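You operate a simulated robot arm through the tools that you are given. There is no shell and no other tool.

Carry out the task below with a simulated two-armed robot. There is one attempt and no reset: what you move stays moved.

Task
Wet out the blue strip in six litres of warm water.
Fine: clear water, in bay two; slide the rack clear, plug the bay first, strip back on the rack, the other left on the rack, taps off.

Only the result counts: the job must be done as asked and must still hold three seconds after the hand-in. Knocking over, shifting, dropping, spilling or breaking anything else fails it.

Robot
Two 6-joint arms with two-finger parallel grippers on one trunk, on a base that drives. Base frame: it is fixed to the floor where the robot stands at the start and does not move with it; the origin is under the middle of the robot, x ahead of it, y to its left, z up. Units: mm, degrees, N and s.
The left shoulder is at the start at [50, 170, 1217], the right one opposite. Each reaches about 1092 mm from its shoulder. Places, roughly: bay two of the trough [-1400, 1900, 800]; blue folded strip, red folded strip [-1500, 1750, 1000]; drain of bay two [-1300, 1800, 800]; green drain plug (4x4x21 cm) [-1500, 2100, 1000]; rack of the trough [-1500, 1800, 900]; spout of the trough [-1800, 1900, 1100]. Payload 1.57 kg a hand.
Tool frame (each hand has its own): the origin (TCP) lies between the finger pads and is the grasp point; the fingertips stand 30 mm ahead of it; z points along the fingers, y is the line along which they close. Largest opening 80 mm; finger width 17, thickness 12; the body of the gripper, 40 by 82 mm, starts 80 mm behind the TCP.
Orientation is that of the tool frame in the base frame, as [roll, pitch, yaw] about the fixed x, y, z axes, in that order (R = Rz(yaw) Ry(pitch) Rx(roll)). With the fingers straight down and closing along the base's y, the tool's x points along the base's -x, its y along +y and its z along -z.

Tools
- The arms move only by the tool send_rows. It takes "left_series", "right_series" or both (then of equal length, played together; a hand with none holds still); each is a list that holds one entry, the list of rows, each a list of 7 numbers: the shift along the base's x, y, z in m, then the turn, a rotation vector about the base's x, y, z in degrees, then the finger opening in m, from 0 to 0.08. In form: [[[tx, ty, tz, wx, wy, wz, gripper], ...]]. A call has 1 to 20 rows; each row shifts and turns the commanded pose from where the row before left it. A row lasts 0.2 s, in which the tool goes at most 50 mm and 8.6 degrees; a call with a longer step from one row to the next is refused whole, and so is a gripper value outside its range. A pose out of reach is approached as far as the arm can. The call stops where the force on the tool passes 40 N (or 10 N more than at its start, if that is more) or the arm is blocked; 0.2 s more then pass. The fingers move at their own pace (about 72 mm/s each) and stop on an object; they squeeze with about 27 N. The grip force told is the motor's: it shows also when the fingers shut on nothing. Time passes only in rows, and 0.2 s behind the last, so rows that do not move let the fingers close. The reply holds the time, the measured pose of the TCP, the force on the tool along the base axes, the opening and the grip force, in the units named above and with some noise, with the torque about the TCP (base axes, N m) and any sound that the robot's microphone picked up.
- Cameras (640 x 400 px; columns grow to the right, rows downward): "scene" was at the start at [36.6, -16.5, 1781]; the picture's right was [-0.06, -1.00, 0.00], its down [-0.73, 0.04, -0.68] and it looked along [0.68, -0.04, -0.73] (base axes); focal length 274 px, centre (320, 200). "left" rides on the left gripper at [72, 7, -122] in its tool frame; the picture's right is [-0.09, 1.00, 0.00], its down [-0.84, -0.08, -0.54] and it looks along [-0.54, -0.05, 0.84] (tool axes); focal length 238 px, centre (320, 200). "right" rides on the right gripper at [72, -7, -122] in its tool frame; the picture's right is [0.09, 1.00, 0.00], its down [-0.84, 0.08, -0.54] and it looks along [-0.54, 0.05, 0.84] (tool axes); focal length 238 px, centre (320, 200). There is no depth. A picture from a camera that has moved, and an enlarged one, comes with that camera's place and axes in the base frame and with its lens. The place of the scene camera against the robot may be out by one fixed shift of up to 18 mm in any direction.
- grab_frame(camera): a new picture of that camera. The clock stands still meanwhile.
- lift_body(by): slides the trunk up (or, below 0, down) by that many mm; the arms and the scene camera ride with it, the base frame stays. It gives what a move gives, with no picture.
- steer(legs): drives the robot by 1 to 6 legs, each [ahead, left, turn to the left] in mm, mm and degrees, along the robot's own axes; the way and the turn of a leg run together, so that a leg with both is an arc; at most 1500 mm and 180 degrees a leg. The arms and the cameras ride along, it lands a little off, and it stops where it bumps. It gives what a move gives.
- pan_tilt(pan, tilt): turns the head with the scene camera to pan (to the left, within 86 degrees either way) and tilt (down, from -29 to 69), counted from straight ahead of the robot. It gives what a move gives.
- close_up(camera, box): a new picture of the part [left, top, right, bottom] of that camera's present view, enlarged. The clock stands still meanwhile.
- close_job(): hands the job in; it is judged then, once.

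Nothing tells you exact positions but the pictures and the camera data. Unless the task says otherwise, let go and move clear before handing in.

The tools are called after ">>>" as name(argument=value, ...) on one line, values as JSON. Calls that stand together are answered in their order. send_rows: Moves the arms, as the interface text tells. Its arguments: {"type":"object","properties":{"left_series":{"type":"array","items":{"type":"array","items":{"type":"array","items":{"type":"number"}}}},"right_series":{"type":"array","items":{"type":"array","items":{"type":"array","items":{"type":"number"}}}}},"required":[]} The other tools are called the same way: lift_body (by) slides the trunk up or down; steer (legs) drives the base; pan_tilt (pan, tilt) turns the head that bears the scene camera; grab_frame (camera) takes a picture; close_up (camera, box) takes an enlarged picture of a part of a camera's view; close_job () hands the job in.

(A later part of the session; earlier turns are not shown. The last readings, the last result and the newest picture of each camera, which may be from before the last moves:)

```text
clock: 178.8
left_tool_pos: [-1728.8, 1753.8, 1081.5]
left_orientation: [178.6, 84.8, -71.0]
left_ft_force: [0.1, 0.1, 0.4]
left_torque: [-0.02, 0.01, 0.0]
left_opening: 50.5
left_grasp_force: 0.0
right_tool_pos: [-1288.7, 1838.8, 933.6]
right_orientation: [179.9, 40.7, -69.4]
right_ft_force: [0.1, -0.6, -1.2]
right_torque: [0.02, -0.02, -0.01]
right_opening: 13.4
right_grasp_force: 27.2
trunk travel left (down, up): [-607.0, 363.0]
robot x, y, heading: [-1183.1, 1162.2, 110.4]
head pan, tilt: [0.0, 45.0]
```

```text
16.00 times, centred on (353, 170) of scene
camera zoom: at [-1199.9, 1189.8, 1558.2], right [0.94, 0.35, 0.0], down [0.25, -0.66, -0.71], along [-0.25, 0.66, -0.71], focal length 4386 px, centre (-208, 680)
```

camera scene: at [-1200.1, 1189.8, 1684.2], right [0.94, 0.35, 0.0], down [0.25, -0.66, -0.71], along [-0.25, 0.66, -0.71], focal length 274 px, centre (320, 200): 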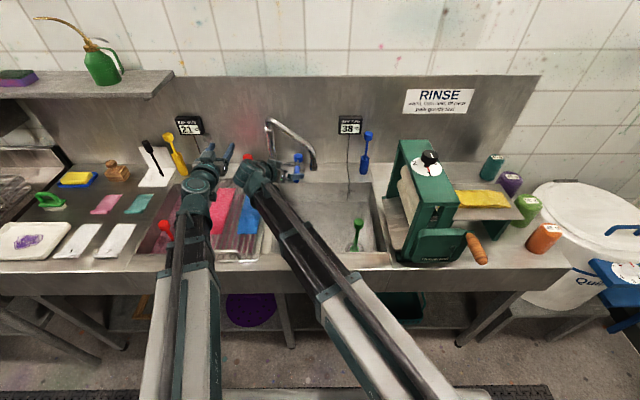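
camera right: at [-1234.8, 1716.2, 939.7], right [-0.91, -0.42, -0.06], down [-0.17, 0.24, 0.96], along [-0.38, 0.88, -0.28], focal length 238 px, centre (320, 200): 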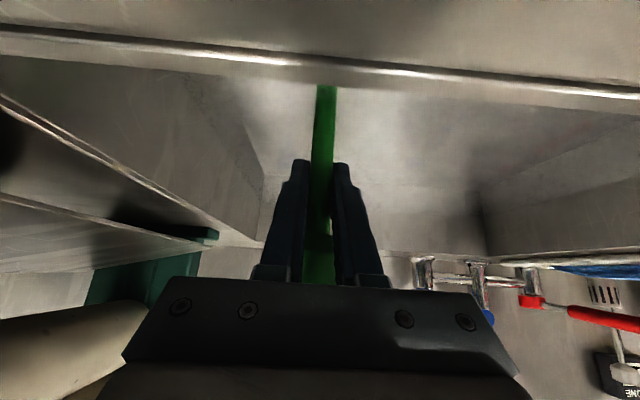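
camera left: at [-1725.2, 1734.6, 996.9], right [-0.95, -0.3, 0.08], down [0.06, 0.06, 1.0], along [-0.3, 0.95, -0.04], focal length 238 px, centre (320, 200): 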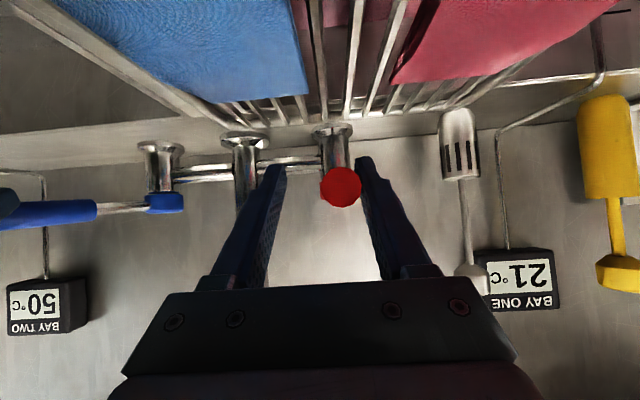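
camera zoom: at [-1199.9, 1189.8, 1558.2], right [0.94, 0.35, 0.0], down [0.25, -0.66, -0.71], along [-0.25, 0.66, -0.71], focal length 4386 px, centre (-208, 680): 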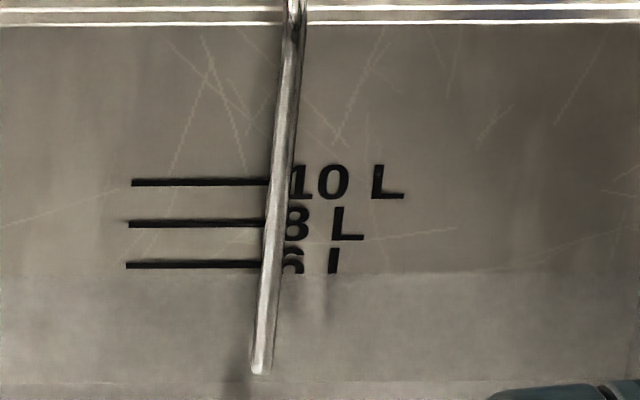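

>>> lift_body(by=-40)

>>> lift_body(by=-3)

>>> close_up(camera="scene", box=[338, 155, 368, 175])

>>> close_up(camera="scene", box=[325, 60, 375, 100])

```text
clock: 179.6
left_tool_pos: [-1728.6, 1754.5, 1041.5]
left_orientation: [178.5, 84.8, -71.0]
left_ft_force: [-0.1, 0.1, 0.1]
left_torque: [-0.02, 0.04, -0.03]
left_opening: 50.1
left_grasp_force: 0.0
right_tool_pos: [-1287.3, 1838.3, 894.0]
right_orientation: [179.8, 40.7, -69.4]
right_ft_force: [0.5, 0.2, 0.5]
right_torque: [0.0, -0.01, -0.01]
right_opening: 13.3
right_grasp_force: 26.4
trunk travel left (down, up): [-567.0, 403.0]
robot x, y, heading: [-1179.9, 1162.9, 110.5]
head pan, tilt: [0.0, 45.0]
```

```text
clock: 180.2
left_tool_pos: [-1728.3, 1753.0, 1039.6]
left_orientation: [178.6, 84.9, -70.8]
left_ft_force: [0.5, 0.0, 0.1]
left_torque: [0.01, 0.01, 0.02]
left_opening: 49.8
left_grasp_force: 0.1
right_tool_pos: [-1287.8, 1838.4, 893.9]
right_orientation: [180.0, 41.0, -69.5]
right_ft_force: [-0.2, 1.7, 25.6]
right_torque: [0.18, 0.03, -0.04]
right_opening: 13.3
right_grasp_force: 26.6
trunk travel left (down, up): [-564.0, 406.0]
robot x, y, heading: [-1184.2, 1164.6, 110.5]
head pan, tilt: [0.0, 45.0]
```

```text
16.00 times, centred on (353, 165) of scene
camera zoom: at [-1199.5, 1187.5, 1515.7], right [0.94, 0.35, 0.0], down [0.25, -0.66, -0.71], along [-0.25, 0.66, -0.71], focal length 4386 px, centre (-208, 760)
```

zoom: 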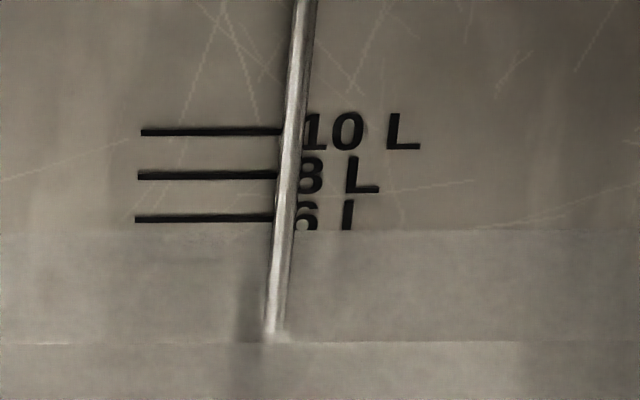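

```text
10.00 times, centred on (350, 80) of scene
camera zoom: at [-1199.5, 1187.5, 1515.7], right [0.94, 0.35, 0.0], down [0.25, -0.66, -0.71], along [-0.25, 0.66, -0.71], focal length 2741 px, centre (20, 1400)
```

zoom: 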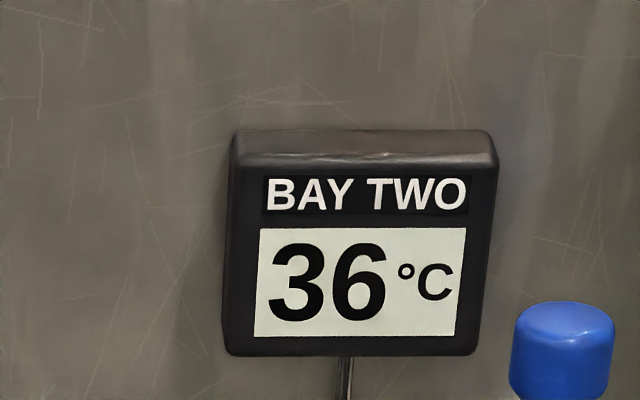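

The plug is seated again (26 N); about 5.45 L at 36 °C remain. I let go, rise, level the right hand out of the way and tilt the left one for the red lever.

>>> send_rows(right_series=[[[0, 0, 0, 0, 0, 0, 0.08], [0, 0, 0, 0, 0, 0, 0.08], [0, 0, 0, 0, 0, 0, 0.08]]])

>>> lift_body(by=165)

>>> send_rows(right_series=[[[-0.007, 0.0185, 0.0194, 6.91, 2.6, 0, 0.08], [-0.0061, 0.0161, 0.0218, 6.91, 2.6, 0, 0.08], [-0.0049, 0.0131, 0.0235, 6.91, 2.6, 0, 0.08], [-0.0039, 0.0104, 0.0255, 6.91, 2.6, 0, 0.08], [-0.0027, 0.0072, 0.0267, 6.91, 2.6, 0, 0.08], [-0.0015, 0.0039, 0.0274, 6.91, 2.6, 0, 0.08]]], left_series=[[[-0.0073, 0.0194, -0.0278, -7.02, -2.64, 0, 0.05], [-0.006, 0.016, -0.027, -7.02, -2.64, 0, 0.05], [-0.0048, 0.0128, -0.0257, -7.02, -2.64, 0, 0.05], [-0.0037, 0.0097, -0.024, -7.02, -2.64, 0, 0.05], [0, 0, 0, 0, 0, 0, 0.05], [0, 0, 0, 0, 0, 0, 0.05]]])

>>> grab_frame(camera="scene")

```text
clock: 180.9
left_tool_pos: [-1728.1, 1754.7, 1038.6]
left_orientation: [178.5, 84.9, -71.0]
left_ft_force: [0.8, -0.4, -0.7]
left_torque: [0.0, -0.01, 0.0]
left_opening: 49.7
left_grasp_force: 0.0
right_tool_pos: [-1287.8, 1840.0, 891.2]
right_orientation: [179.9, 40.7, -69.4]
right_ft_force: [0.0, 0.8, 0.1]
right_torque: [0.02, -0.05, 0.0]
right_opening: 79.8
right_grasp_force: 0.0
trunk travel left (down, up): [-564.0, 406.0]
robot x, y, heading: [-1183.5, 1161.3, 110.7]
head pan, tilt: [0.0, 45.0]
```

```text
clock: 182.8
left_tool_pos: [-1728.8, 1753.6, 1202.8]
left_orientation: [178.4, 84.8, -71.0]
left_ft_force: [1.1, 0.2, 0.2]
left_torque: [-0.03, 0.01, 0.03]
left_opening: 49.9
left_grasp_force: 0.0
right_tool_pos: [-1289.0, 1839.5, 1055.1]
right_orientation: [179.9, 40.8, -69.4]
right_ft_force: [-0.3, 0.8, 0.3]
right_torque: [-0.02, -0.03, -0.05]
right_opening: 79.8
right_grasp_force: 0.0
trunk travel left (down, up): [-729.0, 241.0]
robot x, y, heading: [-1184.5, 1165.4, 110.4]
head pan, tilt: [0.0, 45.0]
```

```text
clock: 184.2
left_tool_pos: [-1750.5, 1811.5, 1096.4]
left_orientation: [179.8, 54.9, -69.6]
left_ft_force: [-0.8, -0.1, 0.3]
left_torque: [0.01, 0.0, 0.01]
left_opening: 50.0
left_grasp_force: 0.0
right_tool_pos: [-1315.0, 1909.3, 1204.8]
right_orientation: [179.6, 85.0, -69.7]
right_ft_force: [-0.1, -0.2, 0.0]
right_torque: [0.01, 0.01, 0.0]
right_opening: 80.0
right_grasp_force: 0.0
trunk travel left (down, up): [-729.0, 241.0]
robot x, y, heading: [-1182.8, 1166.8, 110.5]
head pan, tilt: [0.0, 45.0]
```

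```text
taken
camera scene: at [-1199.9, 1189.7, 1680.2], right [0.94, 0.35, 0.0], down [0.25, -0.66, -0.71], along [-0.25, 0.66, -0.71], focal length 274 px, centre (320, 200)
```

scene: 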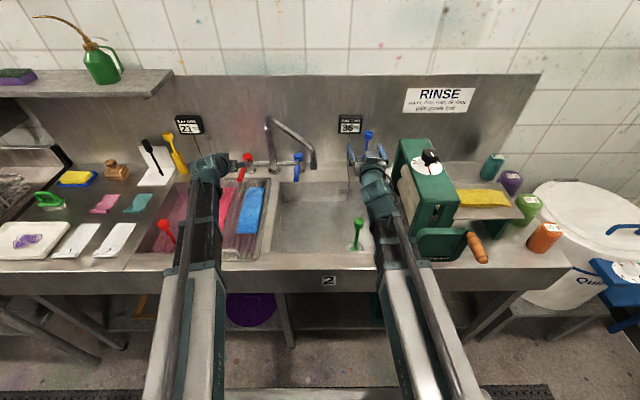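

>>> lift_body(by=-110)

>>> send_rows(left_series=[[[-0.007, -0.0026, 0, 0, 0, 0, 0.05], [-0.0053, 0.014, 0, 0, 0, 0, 0.05]]])

>>> grab_frame(camera="left")

```text
clock: 185.7
left_tool_pos: [-1751.4, 1811.5, 987.9]
left_orientation: [179.8, 55.1, -69.6]
left_ft_force: [-0.1, 0.0, -0.9]
left_torque: [0.01, 0.03, 0.02]
left_opening: 50.2
left_grasp_force: 0.2
right_tool_pos: [-1314.5, 1907.3, 1094.9]
right_orientation: [179.6, 85.0, -69.7]
right_ft_force: [-0.5, -0.5, -0.6]
right_torque: [0.01, 0.02, -0.02]
right_opening: 80.0
right_grasp_force: 0.0
trunk travel left (down, up): [-619.0, 351.0]
robot x, y, heading: [-1184.7, 1162.3, 110.4]
head pan, tilt: [0.0, 45.0]
```

```text
clock: 186.2
left_tool_pos: [-1762.6, 1824.1, 986.7]
left_orientation: [179.9, 55.0, -69.6]
left_ft_force: [-0.2, -0.9, -0.1]
left_torque: [0.01, 0.03, 0.0]
left_opening: 50.1
left_grasp_force: 0.1
right_tool_pos: [-1313.9, 1908.2, 1094.4]
right_orientation: [179.7, 84.9, -69.7]
right_ft_force: [-0.8, 0.3, 1.4]
right_torque: [0.0, 0.01, -0.03]
right_opening: 79.9
right_grasp_force: 0.0
trunk travel left (down, up): [-619.0, 351.0]
robot x, y, heading: [-1181.5, 1161.4, 110.5]
head pan, tilt: [0.0, 45.0]
```

```text
taken
camera left: at [-1720.5, 1689.8, 998.0], right [-0.95, -0.3, 0.08], down [0.06, 0.06, 1.0], along [-0.3, 0.95, -0.04], focal length 238 px, centre (320, 200)
```

left: 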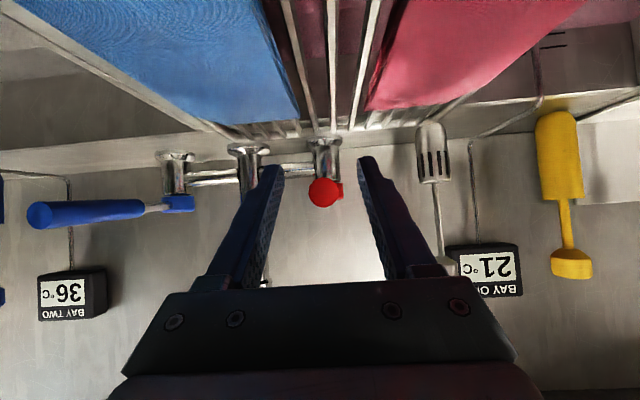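

The red lever's end is centred. I move in and open the hot tap slightly.

>>> send_rows(left_series=[[[-0.0053, 0.014, 0, 0, 0, 0, 0.04], [-0.0053, 0.014, 0, 0, 0, 0, 0.04], [-0.0053, 0.014, 0, 0, 0, 0, 0.04], [-0.0131, -0.0049, 0, 0, 0, 0, 0.04], [-0.0131, -0.0049, 0, 0, 0, 0, 0.04], [-0.0131, -0.0049, 0, 0, 0, 0, 0.04]]])

>>> send_rows(left_series=[[[0, 0, 0, 0, 0, 0, 0.04], [0, 0, 0, 0, 0, 0, 0.04], [0, 0, 0, 0, 0, 0, 0.04], [0, 0, 0, 0, 0, 0, 0.04], [0, 0, 0, 0, 0, 0, 0.04]]])

>>> grab_frame(camera="scene")

>>> close_up(camera="scene", box=[338, 160, 368, 190])

```text
clock: 187.7
left_tool_pos: [-1818.6, 1850.9, 987.0]
left_orientation: [179.7, 55.0, -69.6]
left_ft_force: [-0.1, 0.9, 0.1]
left_torque: [-0.01, -0.01, 0.03]
left_opening: 40.6
left_grasp_force: 0.1
right_tool_pos: [-1314.5, 1907.5, 1094.8]
right_orientation: [179.7, 85.0, -69.7]
right_ft_force: [-0.1, 0.0, -0.3]
right_torque: [0.0, -0.01, 0.04]
right_opening: 80.2
right_grasp_force: 0.0
trunk travel left (down, up): [-619.0, 351.0]
robot x, y, heading: [-1181.4, 1158.4, 110.6]
head pan, tilt: [0.0, 45.0]
```

```text
clock: 188.8
left_tool_pos: [-1817.9, 1849.4, 986.7]
left_orientation: [179.8, 55.0, -69.6]
left_ft_force: [0.7, 0.5, 0.6]
left_torque: [-0.02, 0.02, -0.02]
left_opening: 40.2
left_grasp_force: 0.0
right_tool_pos: [-1314.0, 1908.4, 1092.6]
right_orientation: [179.7, 84.9, -69.7]
right_ft_force: [-0.5, 0.3, -0.5]
right_torque: [-0.01, 0.01, -0.04]
right_opening: 80.0
right_grasp_force: 0.0
trunk travel left (down, up): [-619.0, 351.0]
robot x, y, heading: [-1179.5, 1162.4, 110.6]
head pan, tilt: [0.0, 45.0]
```

```text
taken
camera scene: at [-1199.9, 1189.7, 1570.3], right [0.94, 0.35, 0.0], down [0.25, -0.66, -0.71], along [-0.25, 0.66, -0.71], focal length 274 px, centre (320, 200)
```

scene: 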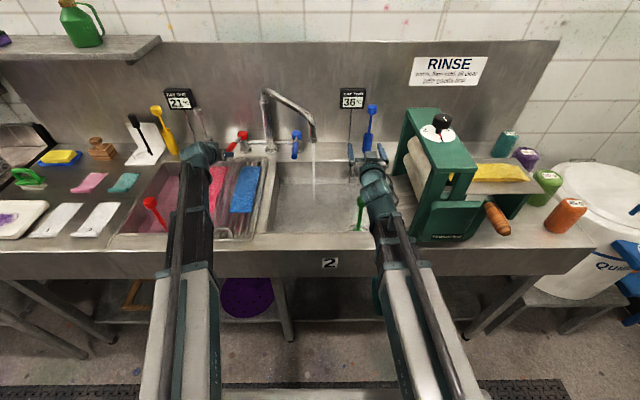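

```text
13.33 times, centred on (353, 175) of scene
camera zoom: at [-1199.9, 1189.7, 1570.3], right [0.94, 0.35, 0.0], down [0.25, -0.66, -0.71], along [-0.25, 0.66, -0.71], focal length 3655 px, centre (-120, 533)
```

zoom: 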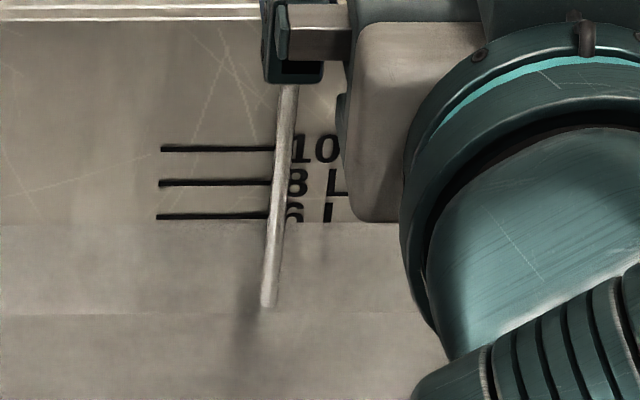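

>>> send_rows(left_series=[[[0, 0, 0, 0, 0, 0, 0.04], [0, 0, 0, 0, 0, 0, 0.04], [0, 0, 0, 0, 0, 0, 0.04], [0, 0, 0, 0, 0, 0, 0.04], [0, 0, 0, 0, 0, 0, 0.04]]])

>>> close_up(camera="scene", box=[333, 160, 363, 180])

```text
clock: 190.1
left_tool_pos: [-1817.4, 1850.4, 987.2]
left_orientation: [179.7, 55.0, -69.7]
left_ft_force: [0.0, 0.3, 0.0]
left_torque: [-0.03, 0.01, -0.04]
left_opening: 39.9
left_grasp_force: 0.0
right_tool_pos: [-1314.2, 1907.9, 1093.9]
right_orientation: [179.7, 84.9, -69.7]
right_ft_force: [0.5, -0.4, -0.6]
right_torque: [-0.02, -0.02, 0.02]
right_opening: 80.0
right_grasp_force: 0.0
trunk travel left (down, up): [-619.0, 351.0]
robot x, y, heading: [-1183.0, 1164.5, 110.4]
head pan, tilt: [0.0, 45.0]
```

```text
16.00 times, centred on (348, 170) of scene
camera zoom: at [-1199.9, 1189.7, 1570.3], right [0.94, 0.35, 0.0], down [0.25, -0.66, -0.71], along [-0.25, 0.66, -0.71], focal length 4386 px, centre (-128, 680)
```

zoom: 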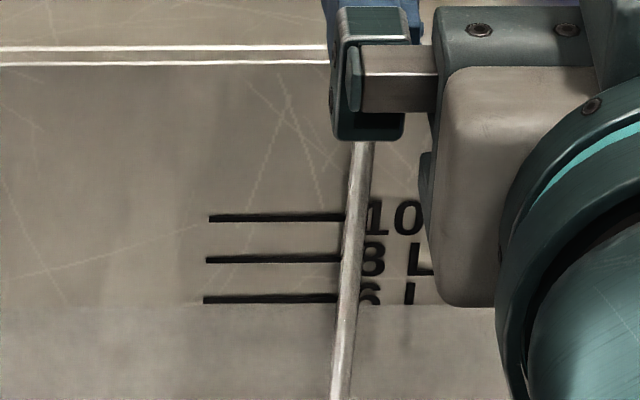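

>>> send_rows(left_series=[[[0, 0, 0, 0, 0, 0, 0.04], [0, 0, 0, 0, 0, 0, 0.04], [0, 0, 0, 0, 0, 0, 0.04], [0, 0, 0, 0, 0, 0, 0.04], [0, 0, 0, 0, 0, 0, 0.04], [0, 0, 0, 0, 0, 0, 0.04], [0, 0, 0, 0, 0, 0, 0.04], [0, 0, 0, 0, 0, 0, 0.04], [0, 0, 0, 0, 0, 0, 0.04]]])

>>> close_up(camera="scene", box=[333, 160, 363, 180])

>>> close_up(camera="scene", box=[325, 80, 375, 120])

```text
clock: 192.1
left_tool_pos: [-1818.0, 1851.3, 987.1]
left_orientation: [179.8, 55.0, -69.5]
left_ft_force: [0.0, 0.7, 0.3]
left_torque: [-0.03, -0.02, 0.01]
left_opening: 40.1
left_grasp_force: 0.0
right_tool_pos: [-1312.0, 1907.4, 1093.2]
right_orientation: [179.7, 84.9, -69.8]
right_ft_force: [0.4, 1.2, 0.8]
right_torque: [0.03, -0.02, -0.04]
right_opening: 80.0
right_grasp_force: 0.0
trunk travel left (down, up): [-619.0, 351.0]
robot x, y, heading: [-1181.6, 1164.0, 110.7]
head pan, tilt: [0.0, 45.0]
```

```text
16.00 times, centred on (348, 170) of scene
camera zoom: at [-1199.9, 1189.7, 1570.3], right [0.94, 0.35, 0.0], down [0.25, -0.66, -0.71], along [-0.25, 0.66, -0.71], focal length 4386 px, centre (-128, 680)
```

zoom: 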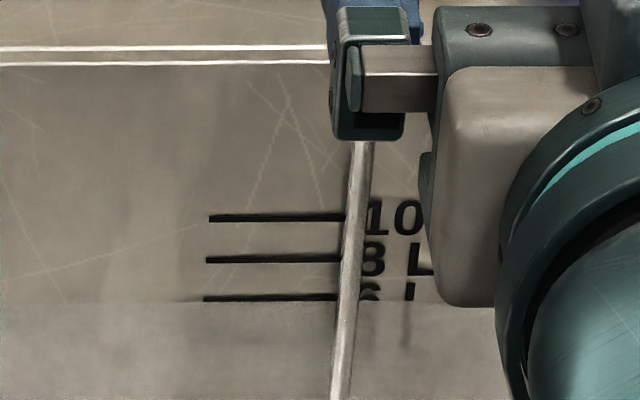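

```text
10.00 times, centred on (350, 100) of scene
camera zoom: at [-1199.9, 1189.7, 1570.3], right [0.94, 0.35, 0.0], down [0.25, -0.66, -0.71], along [-0.25, 0.66, -0.71], focal length 2741 px, centre (20, 1200)
```

zoom: 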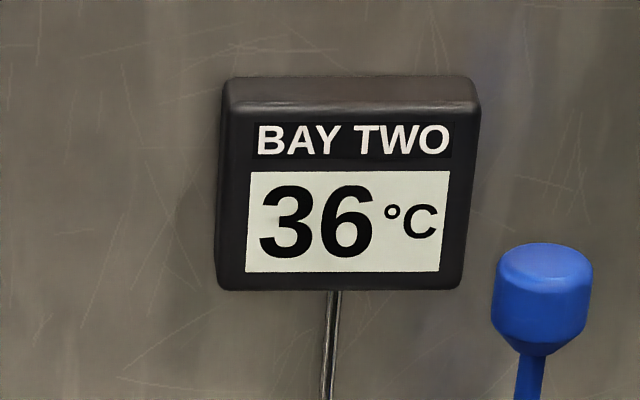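

The level is at 5.9 L. I close the red tap.

>>> send_rows(left_series=[[[0.0187, 0.007, 0, 0, 0, 0, 0.04], [0.0187, 0.007, 0, 0, 0, 0, 0.04], [0.014, 0.0053, 0, 0, 0, 0, 0.04]]])

>>> grab_frame(camera="left")

>>> grab_frame(camera="scene")

```text
clock: 192.8
left_tool_pos: [-1769.4, 1869.0, 986.7]
left_orientation: [179.9, 55.0, -69.5]
left_ft_force: [-5.5, -1.4, 1.2]
left_torque: [0.06, 0.06, 0.14]
left_opening: 45.2
left_grasp_force: 2.9
right_tool_pos: [-1314.7, 1908.4, 1094.5]
right_orientation: [180.0, 85.0, -69.3]
right_ft_force: [0.6, -0.6, -0.4]
right_torque: [0.01, 0.02, 0.01]
right_opening: 80.0
right_grasp_force: 0.1
trunk travel left (down, up): [-619.0, 351.0]
robot x, y, heading: [-1184.8, 1158.2, 110.7]
head pan, tilt: [0.0, 45.0]
```

```text
taken
camera left: at [-1725.8, 1735.3, 997.9], right [-0.95, -0.3, 0.08], down [0.06, 0.06, 1.0], along [-0.31, 0.95, -0.04], focal length 238 px, centre (320, 200)
```

left: 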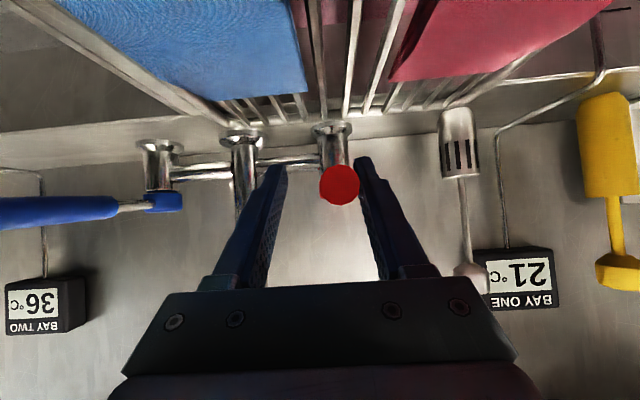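

```text
taken
camera scene: at [-1200.8, 1189.3, 1570.3], right [0.94, 0.35, 0.0], down [0.25, -0.66, -0.71], along [-0.25, 0.66, -0.71], focal length 274 px, centre (320, 200)
```

scene: 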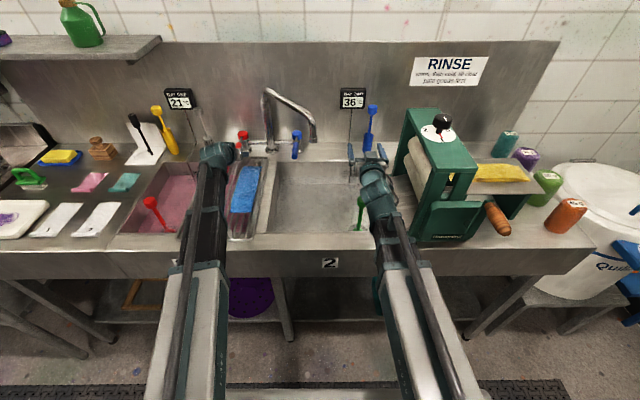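

Red is shut again at its stop and no stream is visible. I withdraw the left hand, raise the trunk, bring the left hand upright above the blue strip, and tilt the right hand upwards to keep it clear of the plug.

>>> send_rows(left_series=[[[-0.0056, -0.0021, 0, 0, 0, 0, 0.05], [0.0071, -0.0187, 0, 0, 0, 0, 0.05], [0.0071, -0.0187, 0, 0, 0, 0, 0.05], [0.0071, -0.0187, 0, 0, 0, 0, 0.05]]])

>>> lift_body(by=180)

>>> send_rows(left_series=[[[0.0071, 0.0021, -0.0229, -7.36, -2.77, 0, 0.078], [0.0082, -0.0007, -0.0202, -7.36, -2.77, 0, 0.078], [0.009, -0.003, -0.0171, -7.36, -2.77, 0, 0.078], [0.0098, -0.005, -0.0136, -7.36, -2.77, 0, 0.078], [0.0104, -0.0066, -0.0099, -7.36, -2.77, 0, 0.078], [0.0108, -0.0076, -0.006, -7.36, -2.77, 0, 0.078], [0.0109, -0.0081, -0.002, -7.36, -2.77, 0, 0.078]]])

>>> grab_frame(camera="left")

>>> grab_frame(camera="scene")

```text
clock: 193.8
left_tool_pos: [-1750.6, 1811.8, 986.4]
left_orientation: [179.8, 54.9, -69.7]
left_ft_force: [0.8, 0.3, 1.0]
left_torque: [-0.03, 0.01, -0.01]
left_opening: 50.0
left_grasp_force: 0.1
right_tool_pos: [-1313.9, 1908.3, 1094.8]
right_orientation: [179.6, 85.0, -69.8]
right_ft_force: [0.3, -0.6, 0.2]
right_torque: [-0.01, -0.01, 0.0]
right_opening: 80.1
right_grasp_force: 0.1
trunk travel left (down, up): [-619.0, 351.0]
robot x, y, heading: [-1183.0, 1159.5, 110.6]
head pan, tilt: [0.0, 45.0]
```

```text
clock: 195.8
left_tool_pos: [-1751.3, 1811.8, 1167.4]
left_orientation: [179.8, 55.0, -69.6]
left_ft_force: [-0.5, -0.7, 0.0]
left_torque: [0.03, -0.03, -0.01]
left_opening: 49.9
left_grasp_force: 0.1
right_tool_pos: [-1313.1, 1908.2, 1273.5]
right_orientation: [179.7, 84.9, -69.8]
right_ft_force: [1.6, -0.7, 0.0]
right_torque: [-0.01, 0.0, -0.04]
right_opening: 79.7
right_grasp_force: 0.0
trunk travel left (down, up): [-799.0, 171.0]
robot x, y, heading: [-1181.4, 1160.5, 110.5]
head pan, tilt: [0.0, 45.0]
```

```text
clock: 197.4
left_tool_pos: [-1684.6, 1783.2, 1073.9]
left_orientation: [-179.9, -0.2, -69.5]
left_ft_force: [-0.5, -0.6, 0.7]
left_torque: [-0.03, 0.01, -0.02]
left_opening: 78.0
left_grasp_force: 0.0
right_tool_pos: [-1313.7, 1908.3, 1273.8]
right_orientation: [179.5, 84.9, -69.7]
right_ft_force: [-0.2, -0.7, 0.4]
right_torque: [0.0, -0.01, 0.01]
right_opening: 80.0
right_grasp_force: 0.1
trunk travel left (down, up): [-799.0, 171.0]
robot x, y, heading: [-1181.6, 1166.0, 110.9]
head pan, tilt: [0.0, 45.0]
```

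```text
taken
camera left: at [-1666.6, 1714.8, 1195.2], right [-0.96, -0.26, 0.0], down [-0.22, 0.81, 0.54], along [-0.14, 0.52, -0.84], focal length 238 px, centre (320, 200)
```

left: 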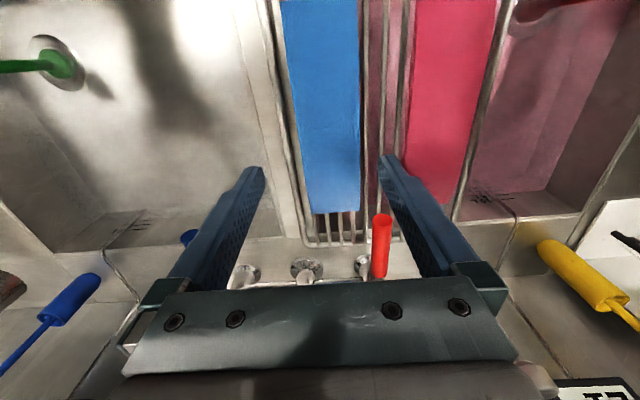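

```text
taken
camera scene: at [-1199.9, 1190.0, 1750.2], right [0.94, 0.35, 0.0], down [0.25, -0.66, -0.71], along [-0.25, 0.66, -0.71], focal length 274 px, centre (320, 200)
```

scene: 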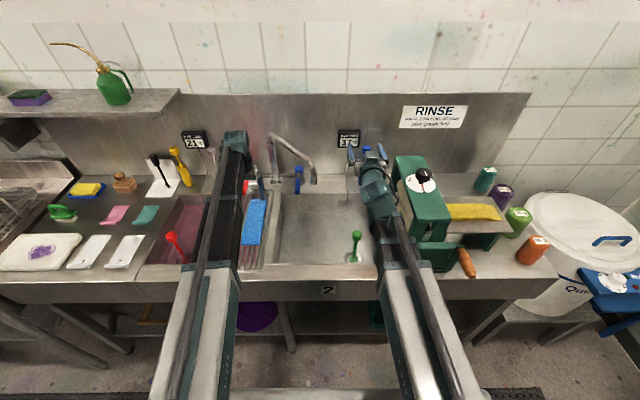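

The blue strip lies at r −229…−297, a ≈ 575…818. I centre the left hand over it with fingers fully open and tilt the right hand up.

>>> send_rows(left_series=[[[-0.0056, 0.0006, 0, 0, 0, 0, 0.08], [-0.0056, 0.0006, 0, 0, 0, 0, 0.08], [0, 0, 0, 0, 0, 0, 0.08], [0, 0, 0, 0, 0, 0, 0.08], [0, 0, 0, 0, 0, 0, 0.08], [0, 0, 0, 0, 0, 0, 0.08]]], right_series=[[[-0.0002, 0.0006, 0.0281, 7.02, 2.64, 0, 0.08], [0.0011, -0.0029, 0.0279, 7.02, 2.64, 0, 0.08], [0.0024, -0.0063, 0.0273, 7.02, 2.64, 0, 0.08], [0.0036, -0.0095, 0.0262, 7.02, 2.64, 0, 0.08], [0.0048, -0.0126, 0.0247, 7.02, 2.64, 0, 0.08], [0.0058, -0.0155, 0.0227, 7.02, 2.64, 0, 0.08]]])

>>> lift_body(by=-100)

>>> grab_frame(camera="left")

>>> grab_frame(camera="scene")

```text
clock: 198.8
left_tool_pos: [-1695.8, 1784.2, 1074.1]
left_orientation: [-179.9, 0.0, -69.5]
left_ft_force: [0.7, -0.1, 0.2]
left_torque: [0.0, 0.04, 0.05]
left_opening: 79.9
left_grasp_force: 0.0
right_tool_pos: [-1318.6, 1851.1, 1413.9]
right_orientation: [2.5, 56.6, 110.6]
right_ft_force: [0.2, 0.3, 0.1]
right_torque: [-0.02, 0.02, 0.02]
right_opening: 79.8
right_grasp_force: 0.0
right hand out of reach, approached as far as the arm can: row 1, 2, 4, 5, 6
trunk travel left (down, up): [-799.0, 171.0]
robot x, y, heading: [-1184.0, 1162.1, 110.5]
head pan, tilt: [0.0, 45.0]
```

```text
clock: 200.2
left_tool_pos: [-1696.6, 1784.4, 973.4]
left_orientation: [-179.8, 0.0, -69.4]
left_ft_force: [0.8, -0.1, -0.1]
left_torque: [-0.02, 0.02, -0.01]
left_opening: 79.9
left_grasp_force: 0.1
right_tool_pos: [-1318.5, 1851.5, 1313.2]
right_orientation: [2.5, 56.7, 110.8]
right_ft_force: [0.0, 0.1, 0.1]
right_torque: [0.04, 0.03, 0.02]
right_opening: 80.0
right_grasp_force: 0.2
trunk travel left (down, up): [-699.0, 271.0]
robot x, y, heading: [-1184.3, 1160.5, 110.3]
head pan, tilt: [0.0, 45.0]
```

```text
taken
camera left: at [-1677.6, 1714.9, 1095.3], right [-0.97, -0.26, 0.0], down [-0.22, 0.81, 0.54], along [-0.14, 0.52, -0.84], focal length 238 px, centre (320, 200)
```

left: 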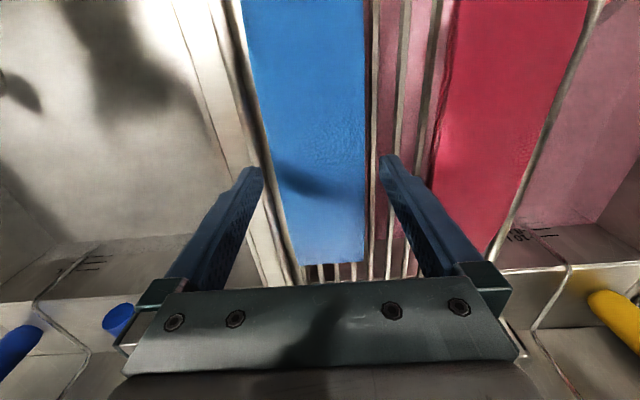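

```text
taken
camera scene: at [-1199.8, 1189.6, 1650.3], right [0.94, 0.35, 0.0], down [0.25, -0.66, -0.71], along [-0.25, 0.66, -0.71], focal length 274 px, centre (320, 200)
```

scene: 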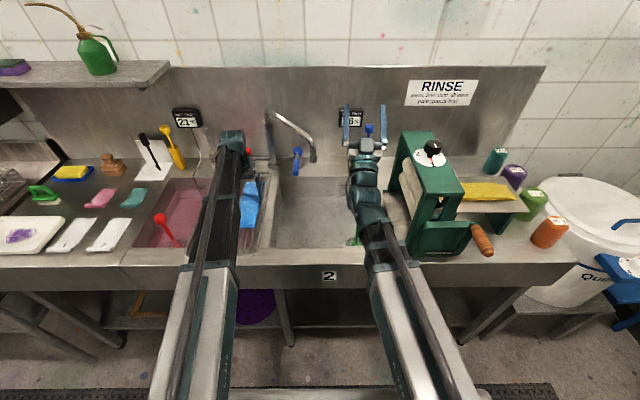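

The strip is about 71 mm wide and centred. I adjust 1.5 mm, lower until the tips are just above the slats, and look again.

>>> send_rows(left_series=[[[-0.0014, -0.0005, 0, 0, 0, 0, 0.08]]])

>>> lift_body(by=-30)

>>> grab_frame(camera="left")

>>> close_up(camera="left", box=[220, 120, 420, 245])

```text
clock: 200.6
left_tool_pos: [-1696.7, 1783.5, 973.8]
left_orientation: [-179.9, -0.1, -69.5]
left_ft_force: [-0.6, -0.1, -0.1]
left_torque: [0.0, 0.01, -0.02]
left_opening: 80.1
left_grasp_force: 0.0
right_tool_pos: [-1317.5, 1851.1, 1313.7]
right_orientation: [2.5, 56.6, 110.6]
right_ft_force: [0.1, 0.0, 1.4]
right_torque: [0.02, -0.02, 0.01]
right_opening: 79.9
right_grasp_force: 0.1
trunk travel left (down, up): [-699.0, 271.0]
robot x, y, heading: [-1182.6, 1159.9, 110.3]
head pan, tilt: [0.0, 45.0]
```

```text
clock: 201.3
left_tool_pos: [-1697.4, 1782.7, 942.9]
left_orientation: [-180.0, -0.2, -69.6]
left_ft_force: [-0.7, 0.6, 0.5]
left_torque: [0.02, 0.01, 0.01]
left_opening: 79.9
left_grasp_force: 0.1
right_tool_pos: [-1317.5, 1850.8, 1283.7]
right_orientation: [2.5, 56.6, 110.6]
right_ft_force: [0.0, 1.1, -0.2]
right_torque: [0.03, 0.0, 0.01]
right_opening: 79.9
right_grasp_force: 0.0
trunk travel left (down, up): [-669.0, 301.0]
robot x, y, heading: [-1185.4, 1162.5, 110.5]
head pan, tilt: [0.0, 45.0]
```

```text
taken
camera left: at [-1679.0, 1714.3, 1065.0], right [-0.96, -0.26, 0.0], down [-0.22, 0.81, 0.54], along [-0.14, 0.52, -0.84], focal length 238 px, centre (320, 200)
```

left: 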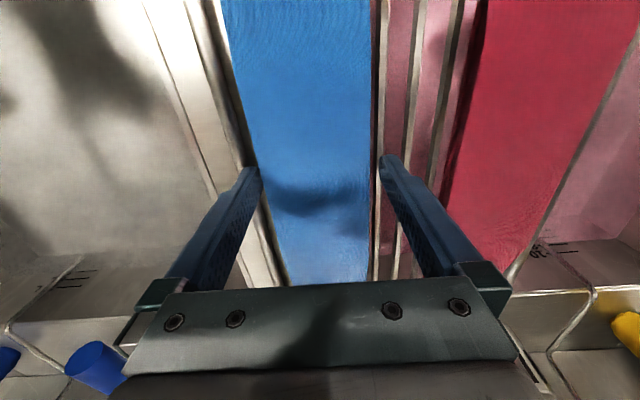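

```text
3.20 times, centred on (320, 182) of left
camera zoom: at [-1679.0, 1714.3, 1065.0], right [-0.96, -0.26, 0.0], down [-0.22, 0.81, 0.54], along [-0.14, 0.52, -0.84], focal length 763 px, centre (320, 256)
```

zoom: 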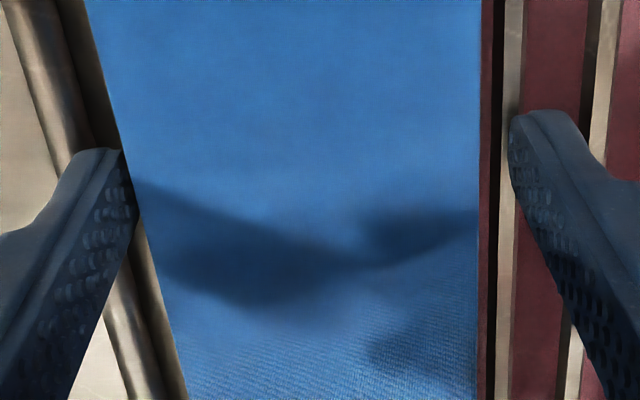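

>>> send_rows(left_series=[[[0.0028, 0.0011, 0, 0, 0, 0, 0.08]]])

>>> close_up(camera="left", box=[220, 120, 420, 245])

```text
clock: 201.7
left_tool_pos: [-1694.4, 1785.4, 943.4]
left_orientation: [-179.8, -0.2, -69.5]
left_ft_force: [0.2, 0.7, -0.1]
left_torque: [0.0, 0.02, -0.03]
left_opening: 79.9
left_grasp_force: 0.0
right_tool_pos: [-1317.8, 1851.5, 1284.5]
right_orientation: [2.6, 56.8, 110.6]
right_ft_force: [-1.0, -0.9, 0.0]
right_torque: [0.0, 0.01, -0.02]
right_opening: 80.1
right_grasp_force: 0.0
trunk travel left (down, up): [-669.0, 301.0]
robot x, y, heading: [-1182.7, 1165.1, 110.2]
head pan, tilt: [0.0, 45.0]
```

```text
3.20 times, centred on (320, 182) of left
camera zoom: at [-1676.2, 1715.3, 1065.1], right [-0.97, -0.26, 0.0], down [-0.22, 0.81, 0.54], along [-0.14, 0.52, -0.84], focal length 763 px, centre (320, 256)
```

zoom: 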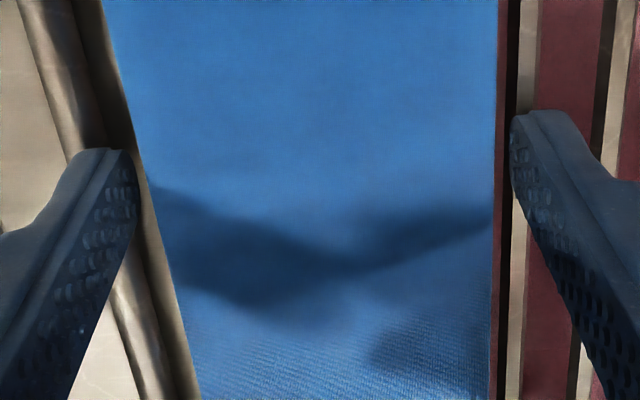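

>>> lift_body(by=-3)

>>> send_rows(left_series=[[[0, 0, 0, 0, 0, 0, 0.05], [0, 0, 0, 0, 0, 0, 0.05], [0, 0, 0, 0, 0, 0, 0.05]]])

>>> close_up(camera="left", box=[220, 120, 420, 245])

```text
clock: 202.2
left_tool_pos: [-1693.9, 1784.4, 943.2]
left_orientation: [-180.0, 0.2, -69.6]
left_ft_force: [1.5, -0.3, 26.7]
left_torque: [-0.25, -0.03, 0.13]
left_opening: 79.6
left_grasp_force: 0.0
right_tool_pos: [-1315.2, 1849.7, 1283.2]
right_orientation: [2.6, 56.6, 110.7]
right_ft_force: [0.5, 0.5, 0.1]
right_torque: [-0.03, 0.02, 0.02]
right_opening: 80.2
right_grasp_force: 0.1
trunk travel left (down, up): [-666.0, 304.0]
robot x, y, heading: [-1179.0, 1163.0, 110.5]
head pan, tilt: [0.0, 45.0]
stopped: the force on the tool passed its limit at 40 N (the readings are from after the stop); the commanded pose is now the measured one
```

```text
clock: 203.1
left_tool_pos: [-1694.1, 1784.5, 943.4]
left_orientation: [-179.9, 0.2, -69.5]
left_ft_force: [-2.0, 0.9, 32.2]
left_torque: [-0.21, -0.15, -0.23]
left_opening: 68.8
left_grasp_force: 27.2
right_tool_pos: [-1314.4, 1848.9, 1284.2]
right_orientation: [2.6, 56.5, 110.8]
right_ft_force: [0.7, 0.1, -0.3]
right_torque: [0.0, -0.02, 0.0]
right_opening: 79.8
right_grasp_force: 0.0
trunk travel left (down, up): [-666.0, 304.0]
robot x, y, heading: [-1182.1, 1161.9, 110.5]
head pan, tilt: [0.0, 45.0]
```

```text
3.20 times, centred on (320, 182) of left
camera zoom: at [-1675.6, 1714.8, 1064.5], right [-0.97, -0.26, 0.0], down [-0.22, 0.81, 0.55], along [-0.14, 0.53, -0.84], focal length 763 px, centre (320, 256)
```

zoom: 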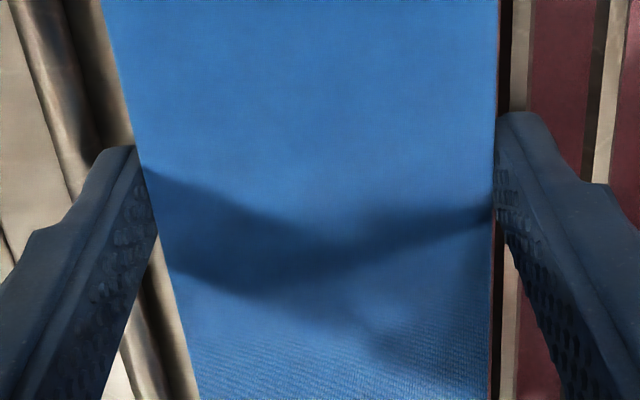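

The fingers touched the rack and closed on the strip (68.8 mm, 27 N). I lift and check.

>>> lift_body(by=12)

>>> grab_frame(camera="left")

>>> lift_body(by=70)

>>> grab_frame(camera="left")

>>> grab_frame(camera="scene")

```text
clock: 203.7
left_tool_pos: [-1695.6, 1787.4, 952.4]
left_orientation: [-180.0, 0.1, -69.6]
left_ft_force: [0.9, 0.1, -1.8]
left_torque: [-0.03, -0.01, -0.01]
left_opening: 68.9
left_grasp_force: 27.6
right_tool_pos: [-1318.9, 1851.5, 1292.5]
right_orientation: [2.5, 56.7, 110.6]
right_ft_force: [0.4, -0.3, -0.4]
right_torque: [0.03, 0.04, 0.02]
right_opening: 80.1
right_grasp_force: 0.1
trunk travel left (down, up): [-678.0, 292.0]
robot x, y, heading: [-1183.1, 1161.1, 110.5]
head pan, tilt: [0.0, 45.0]
```

```text
taken
camera left: at [-1677.1, 1717.0, 1074.1], right [-0.97, -0.26, 0.0], down [-0.22, 0.81, 0.54], along [-0.14, 0.52, -0.84], focal length 238 px, centre (320, 200)
```

left: 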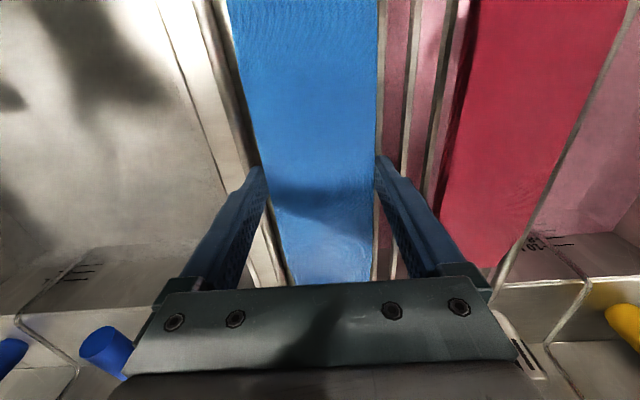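

```text
clock: 204.7
left_tool_pos: [-1694.7, 1786.0, 1021.3]
left_orientation: [179.9, 0.1, -69.4]
left_ft_force: [0.5, 0.1, 0.0]
left_torque: [0.0, 0.04, 0.03]
left_opening: 68.7
left_grasp_force: 27.2
right_tool_pos: [-1318.3, 1850.6, 1363.3]
right_orientation: [2.5, 56.7, 110.5]
right_ft_force: [-0.1, 0.3, -0.1]
right_torque: [0.0, 0.0, -0.05]
right_opening: 80.0
right_grasp_force: 0.1
trunk travel left (down, up): [-748.0, 222.0]
robot x, y, heading: [-1185.3, 1160.6, 110.4]
head pan, tilt: [0.0, 45.0]
```

```text
taken
camera left: at [-1676.9, 1716.7, 1144.5], right [-0.97, -0.26, 0.0], down [-0.22, 0.81, 0.54], along [-0.14, 0.53, -0.84], focal length 238 px, centre (320, 200)
```

left: 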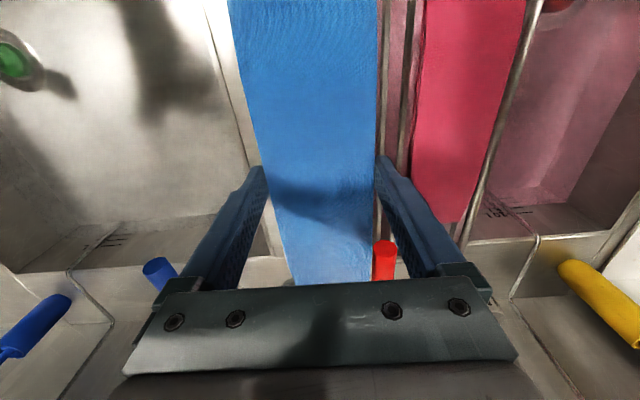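

```text
taken
camera scene: at [-1200.1, 1190.1, 1699.9], right [0.94, 0.35, 0.0], down [0.25, -0.66, -0.71], along [-0.25, 0.66, -0.71], focal length 274 px, centre (320, 200)
```

scene: 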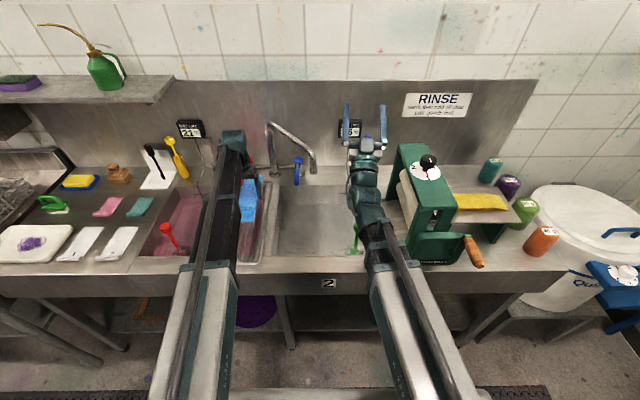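

The strip comes up flat in the hand. I carry it over bay two, in front of the nozzle and clear of the plug, to about a 650, r 35.

>>> send_rows(left_series=[[[0.0081, -0.0215, 0, 0, 0, 0, 0.05], [0.0081, -0.0215, 0, 0, 0, 0, 0.05], [0.0279, 0.0105, 0, 0, 0, 0, 0.05], [0.0279, 0.0105, 0, 0, 0, 0, 0.05], [0.0279, 0.0105, 0, 0, 0, 0, 0.05], [0.0279, 0.0105, 0, 0, 0, 0, 0.05], [0.0279, 0.0105, 0, 0, 0, 0, 0.05], [0.0279, 0.0105, 0, 0, 0, 0, 0.05], [0.0279, 0.0105, 0, 0, 0, 0, 0.05], [0.0279, 0.0105, 0, 0, 0, 0, 0.05], [0.0279, 0.0105, 0, 0, 0, 0, 0.05], [0.0279, 0.0105, 0, 0, 0, 0, 0.05]]], right_series=[[[0, 0, 0, 0, 0, 0, 0.0], [0, 0, 0, 0, 0, 0, 0.0], [0.0037, 0.0014, 0, 0, 0, 0, 0.0], [0.0037, 0.0014, 0, 0, 0, 0, 0.0], [0.0037, 0.0014, 0, 0, 0, 0, 0.0], [0.0037, 0.0014, 0, 0, 0, 0, 0.0], [0.0037, 0.0014, 0, 0, 0, 0, 0.0], [0.0037, 0.0014, 0, 0, 0, 0, 0.0], [0.0037, 0.0014, 0, 0, 0, 0, 0.0], [0.0037, 0.0014, 0, 0, 0, 0, 0.0], [0.0037, 0.0014, 0, 0, 0, 0, 0.0], [0.0037, 0.0014, 0, 0, 0, 0, 0.0]]])

>>> grab_frame(camera="left")

>>> grab_frame(camera="scene")

```text
clock: 207.3
left_tool_pos: [-1399.4, 1849.0, 1022.4]
left_orientation: [-180.0, 0.1, -69.5]
left_ft_force: [-0.9, -0.5, 0.3]
left_torque: [-0.05, -0.03, -0.01]
left_opening: 69.0
left_grasp_force: 27.0
right_tool_pos: [-1309.2, 1854.7, 1362.4]
right_orientation: [3.3, 57.0, 110.7]
right_ft_force: [0.9, 0.3, 0.0]
right_torque: [0.01, 0.04, 0.0]
right_opening: 0.2
right_grasp_force: 21.5
right hand out of reach, approached as far as the arm can: row 6, 7, 8, 9, 10, 11, 12
trunk travel left (down, up): [-748.0, 222.0]
robot x, y, heading: [-1181.7, 1162.0, 110.6]
head pan, tilt: [0.0, 45.0]
```

```text
taken
camera left: at [-1380.5, 1779.3, 1144.6], right [-0.96, -0.26, 0.0], down [-0.22, 0.81, 0.54], along [-0.14, 0.52, -0.84], focal length 238 px, centre (320, 200)
```

left: 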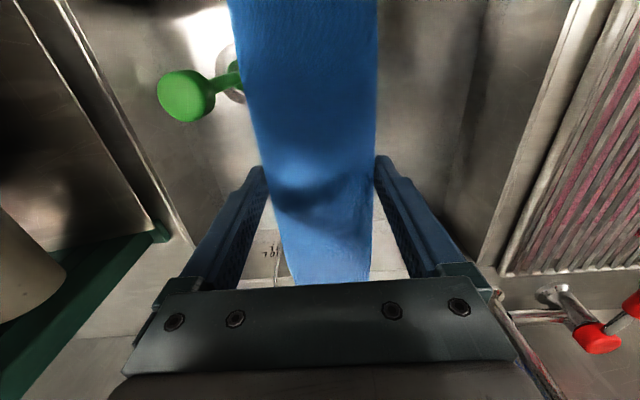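

```text
taken
camera scene: at [-1199.6, 1190.0, 1699.9], right [0.94, 0.35, 0.0], down [0.25, -0.66, -0.71], along [-0.25, 0.66, -0.71], focal length 274 px, centre (320, 200)
```

scene: 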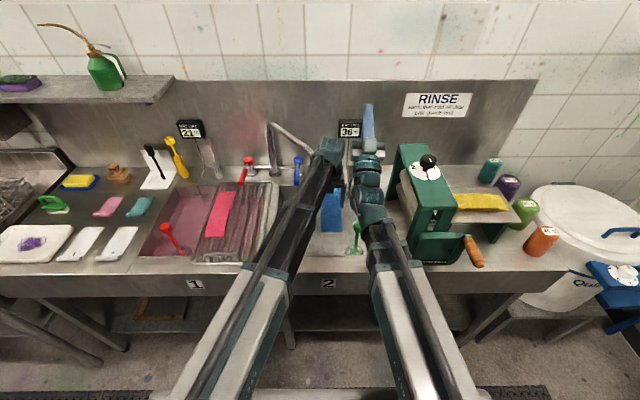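

The strip hangs over free water between the plug and the rack. I lower it into the water in two steps.

>>> lift_body(by=-130)

>>> grab_frame(camera="left")

>>> grab_frame(camera="scene")

```text
clock: 208.9
left_tool_pos: [-1397.5, 1850.1, 893.0]
left_orientation: [-180.0, 0.1, -69.4]
left_ft_force: [0.5, 0.8, -1.8]
left_torque: [0.02, 0.01, 0.0]
left_opening: 69.1
left_grasp_force: 27.5
right_tool_pos: [-1308.4, 1855.4, 1234.6]
right_orientation: [3.2, 56.8, 110.5]
right_ft_force: [0.4, -0.3, -0.5]
right_torque: [0.01, 0.0, 0.02]
right_opening: 0.0
right_grasp_force: 21.3
trunk travel left (down, up): [-618.0, 352.0]
robot x, y, heading: [-1183.6, 1160.5, 110.4]
head pan, tilt: [0.0, 45.0]
```

```text
taken
camera left: at [-1380.9, 1778.9, 1014.7], right [-0.97, -0.26, 0.0], down [-0.22, 0.81, 0.54], along [-0.14, 0.53, -0.84], focal length 238 px, centre (320, 200)
```

left: 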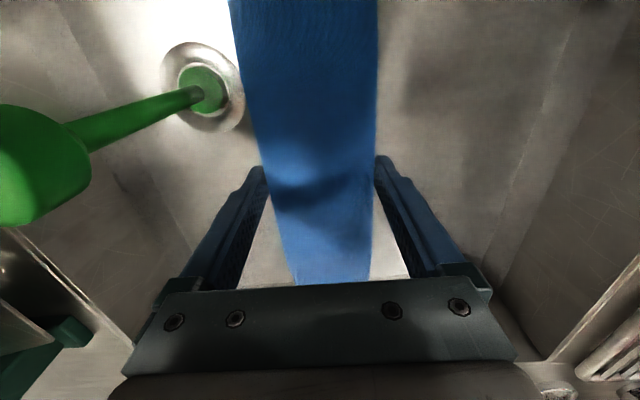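

```text
taken
camera scene: at [-1199.9, 1189.7, 1570.0], right [0.94, 0.35, 0.0], down [0.25, -0.66, -0.71], along [-0.25, 0.66, -0.71], focal length 274 px, centre (320, 200)
```

scene: 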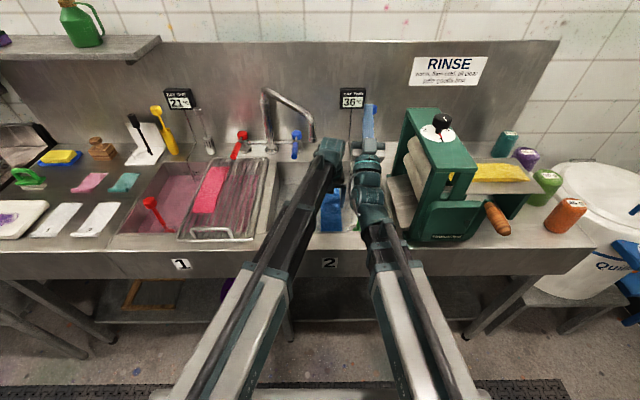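

>>> lift_body(by=-70)

>>> grab_frame(camera="left")

>>> close_up(camera="scene", box=[260, 90, 400, 240])

```text
clock: 210.0
left_tool_pos: [-1399.0, 1849.2, 822.6]
left_orientation: [180.0, 0.1, -69.5]
left_ft_force: [-0.2, 0.1, -0.8]
left_torque: [-0.01, 0.0, 0.02]
left_opening: 69.1
left_grasp_force: 27.1
right_tool_pos: [-1309.7, 1854.1, 1163.2]
right_orientation: [3.1, 56.8, 110.7]
right_ft_force: [-0.4, -0.2, 0.2]
right_torque: [-0.04, -0.01, 0.0]
right_opening: 0.0
right_grasp_force: 21.7
trunk travel left (down, up): [-548.0, 422.0]
robot x, y, heading: [-1181.5, 1164.0, 110.5]
head pan, tilt: [0.0, 45.0]
```

```text
taken
camera left: at [-1380.9, 1778.9, 944.7], right [-0.97, -0.26, 0.0], down [-0.22, 0.81, 0.54], along [-0.14, 0.53, -0.84], focal length 238 px, centre (320, 200)
```

left: 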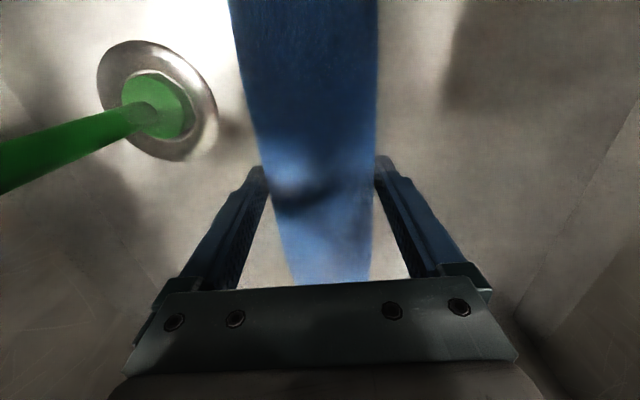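

```text
2.67 times, centred on (330, 165) of scene
camera zoom: at [-1199.9, 1189.7, 1500.0], right [0.94, 0.35, 0.0], down [0.25, -0.66, -0.71], along [-0.25, 0.66, -0.71], focal length 731 px, centre (293, 293)
```

zoom: 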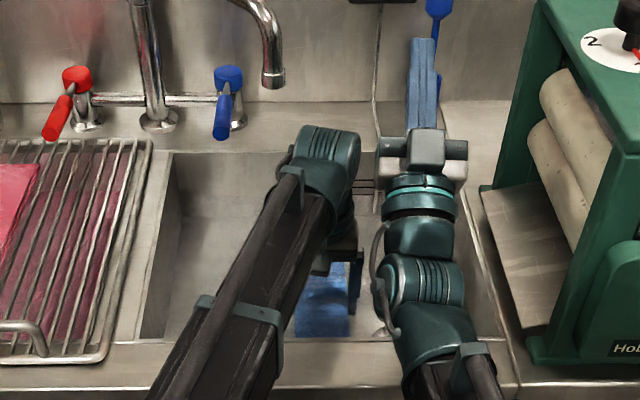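

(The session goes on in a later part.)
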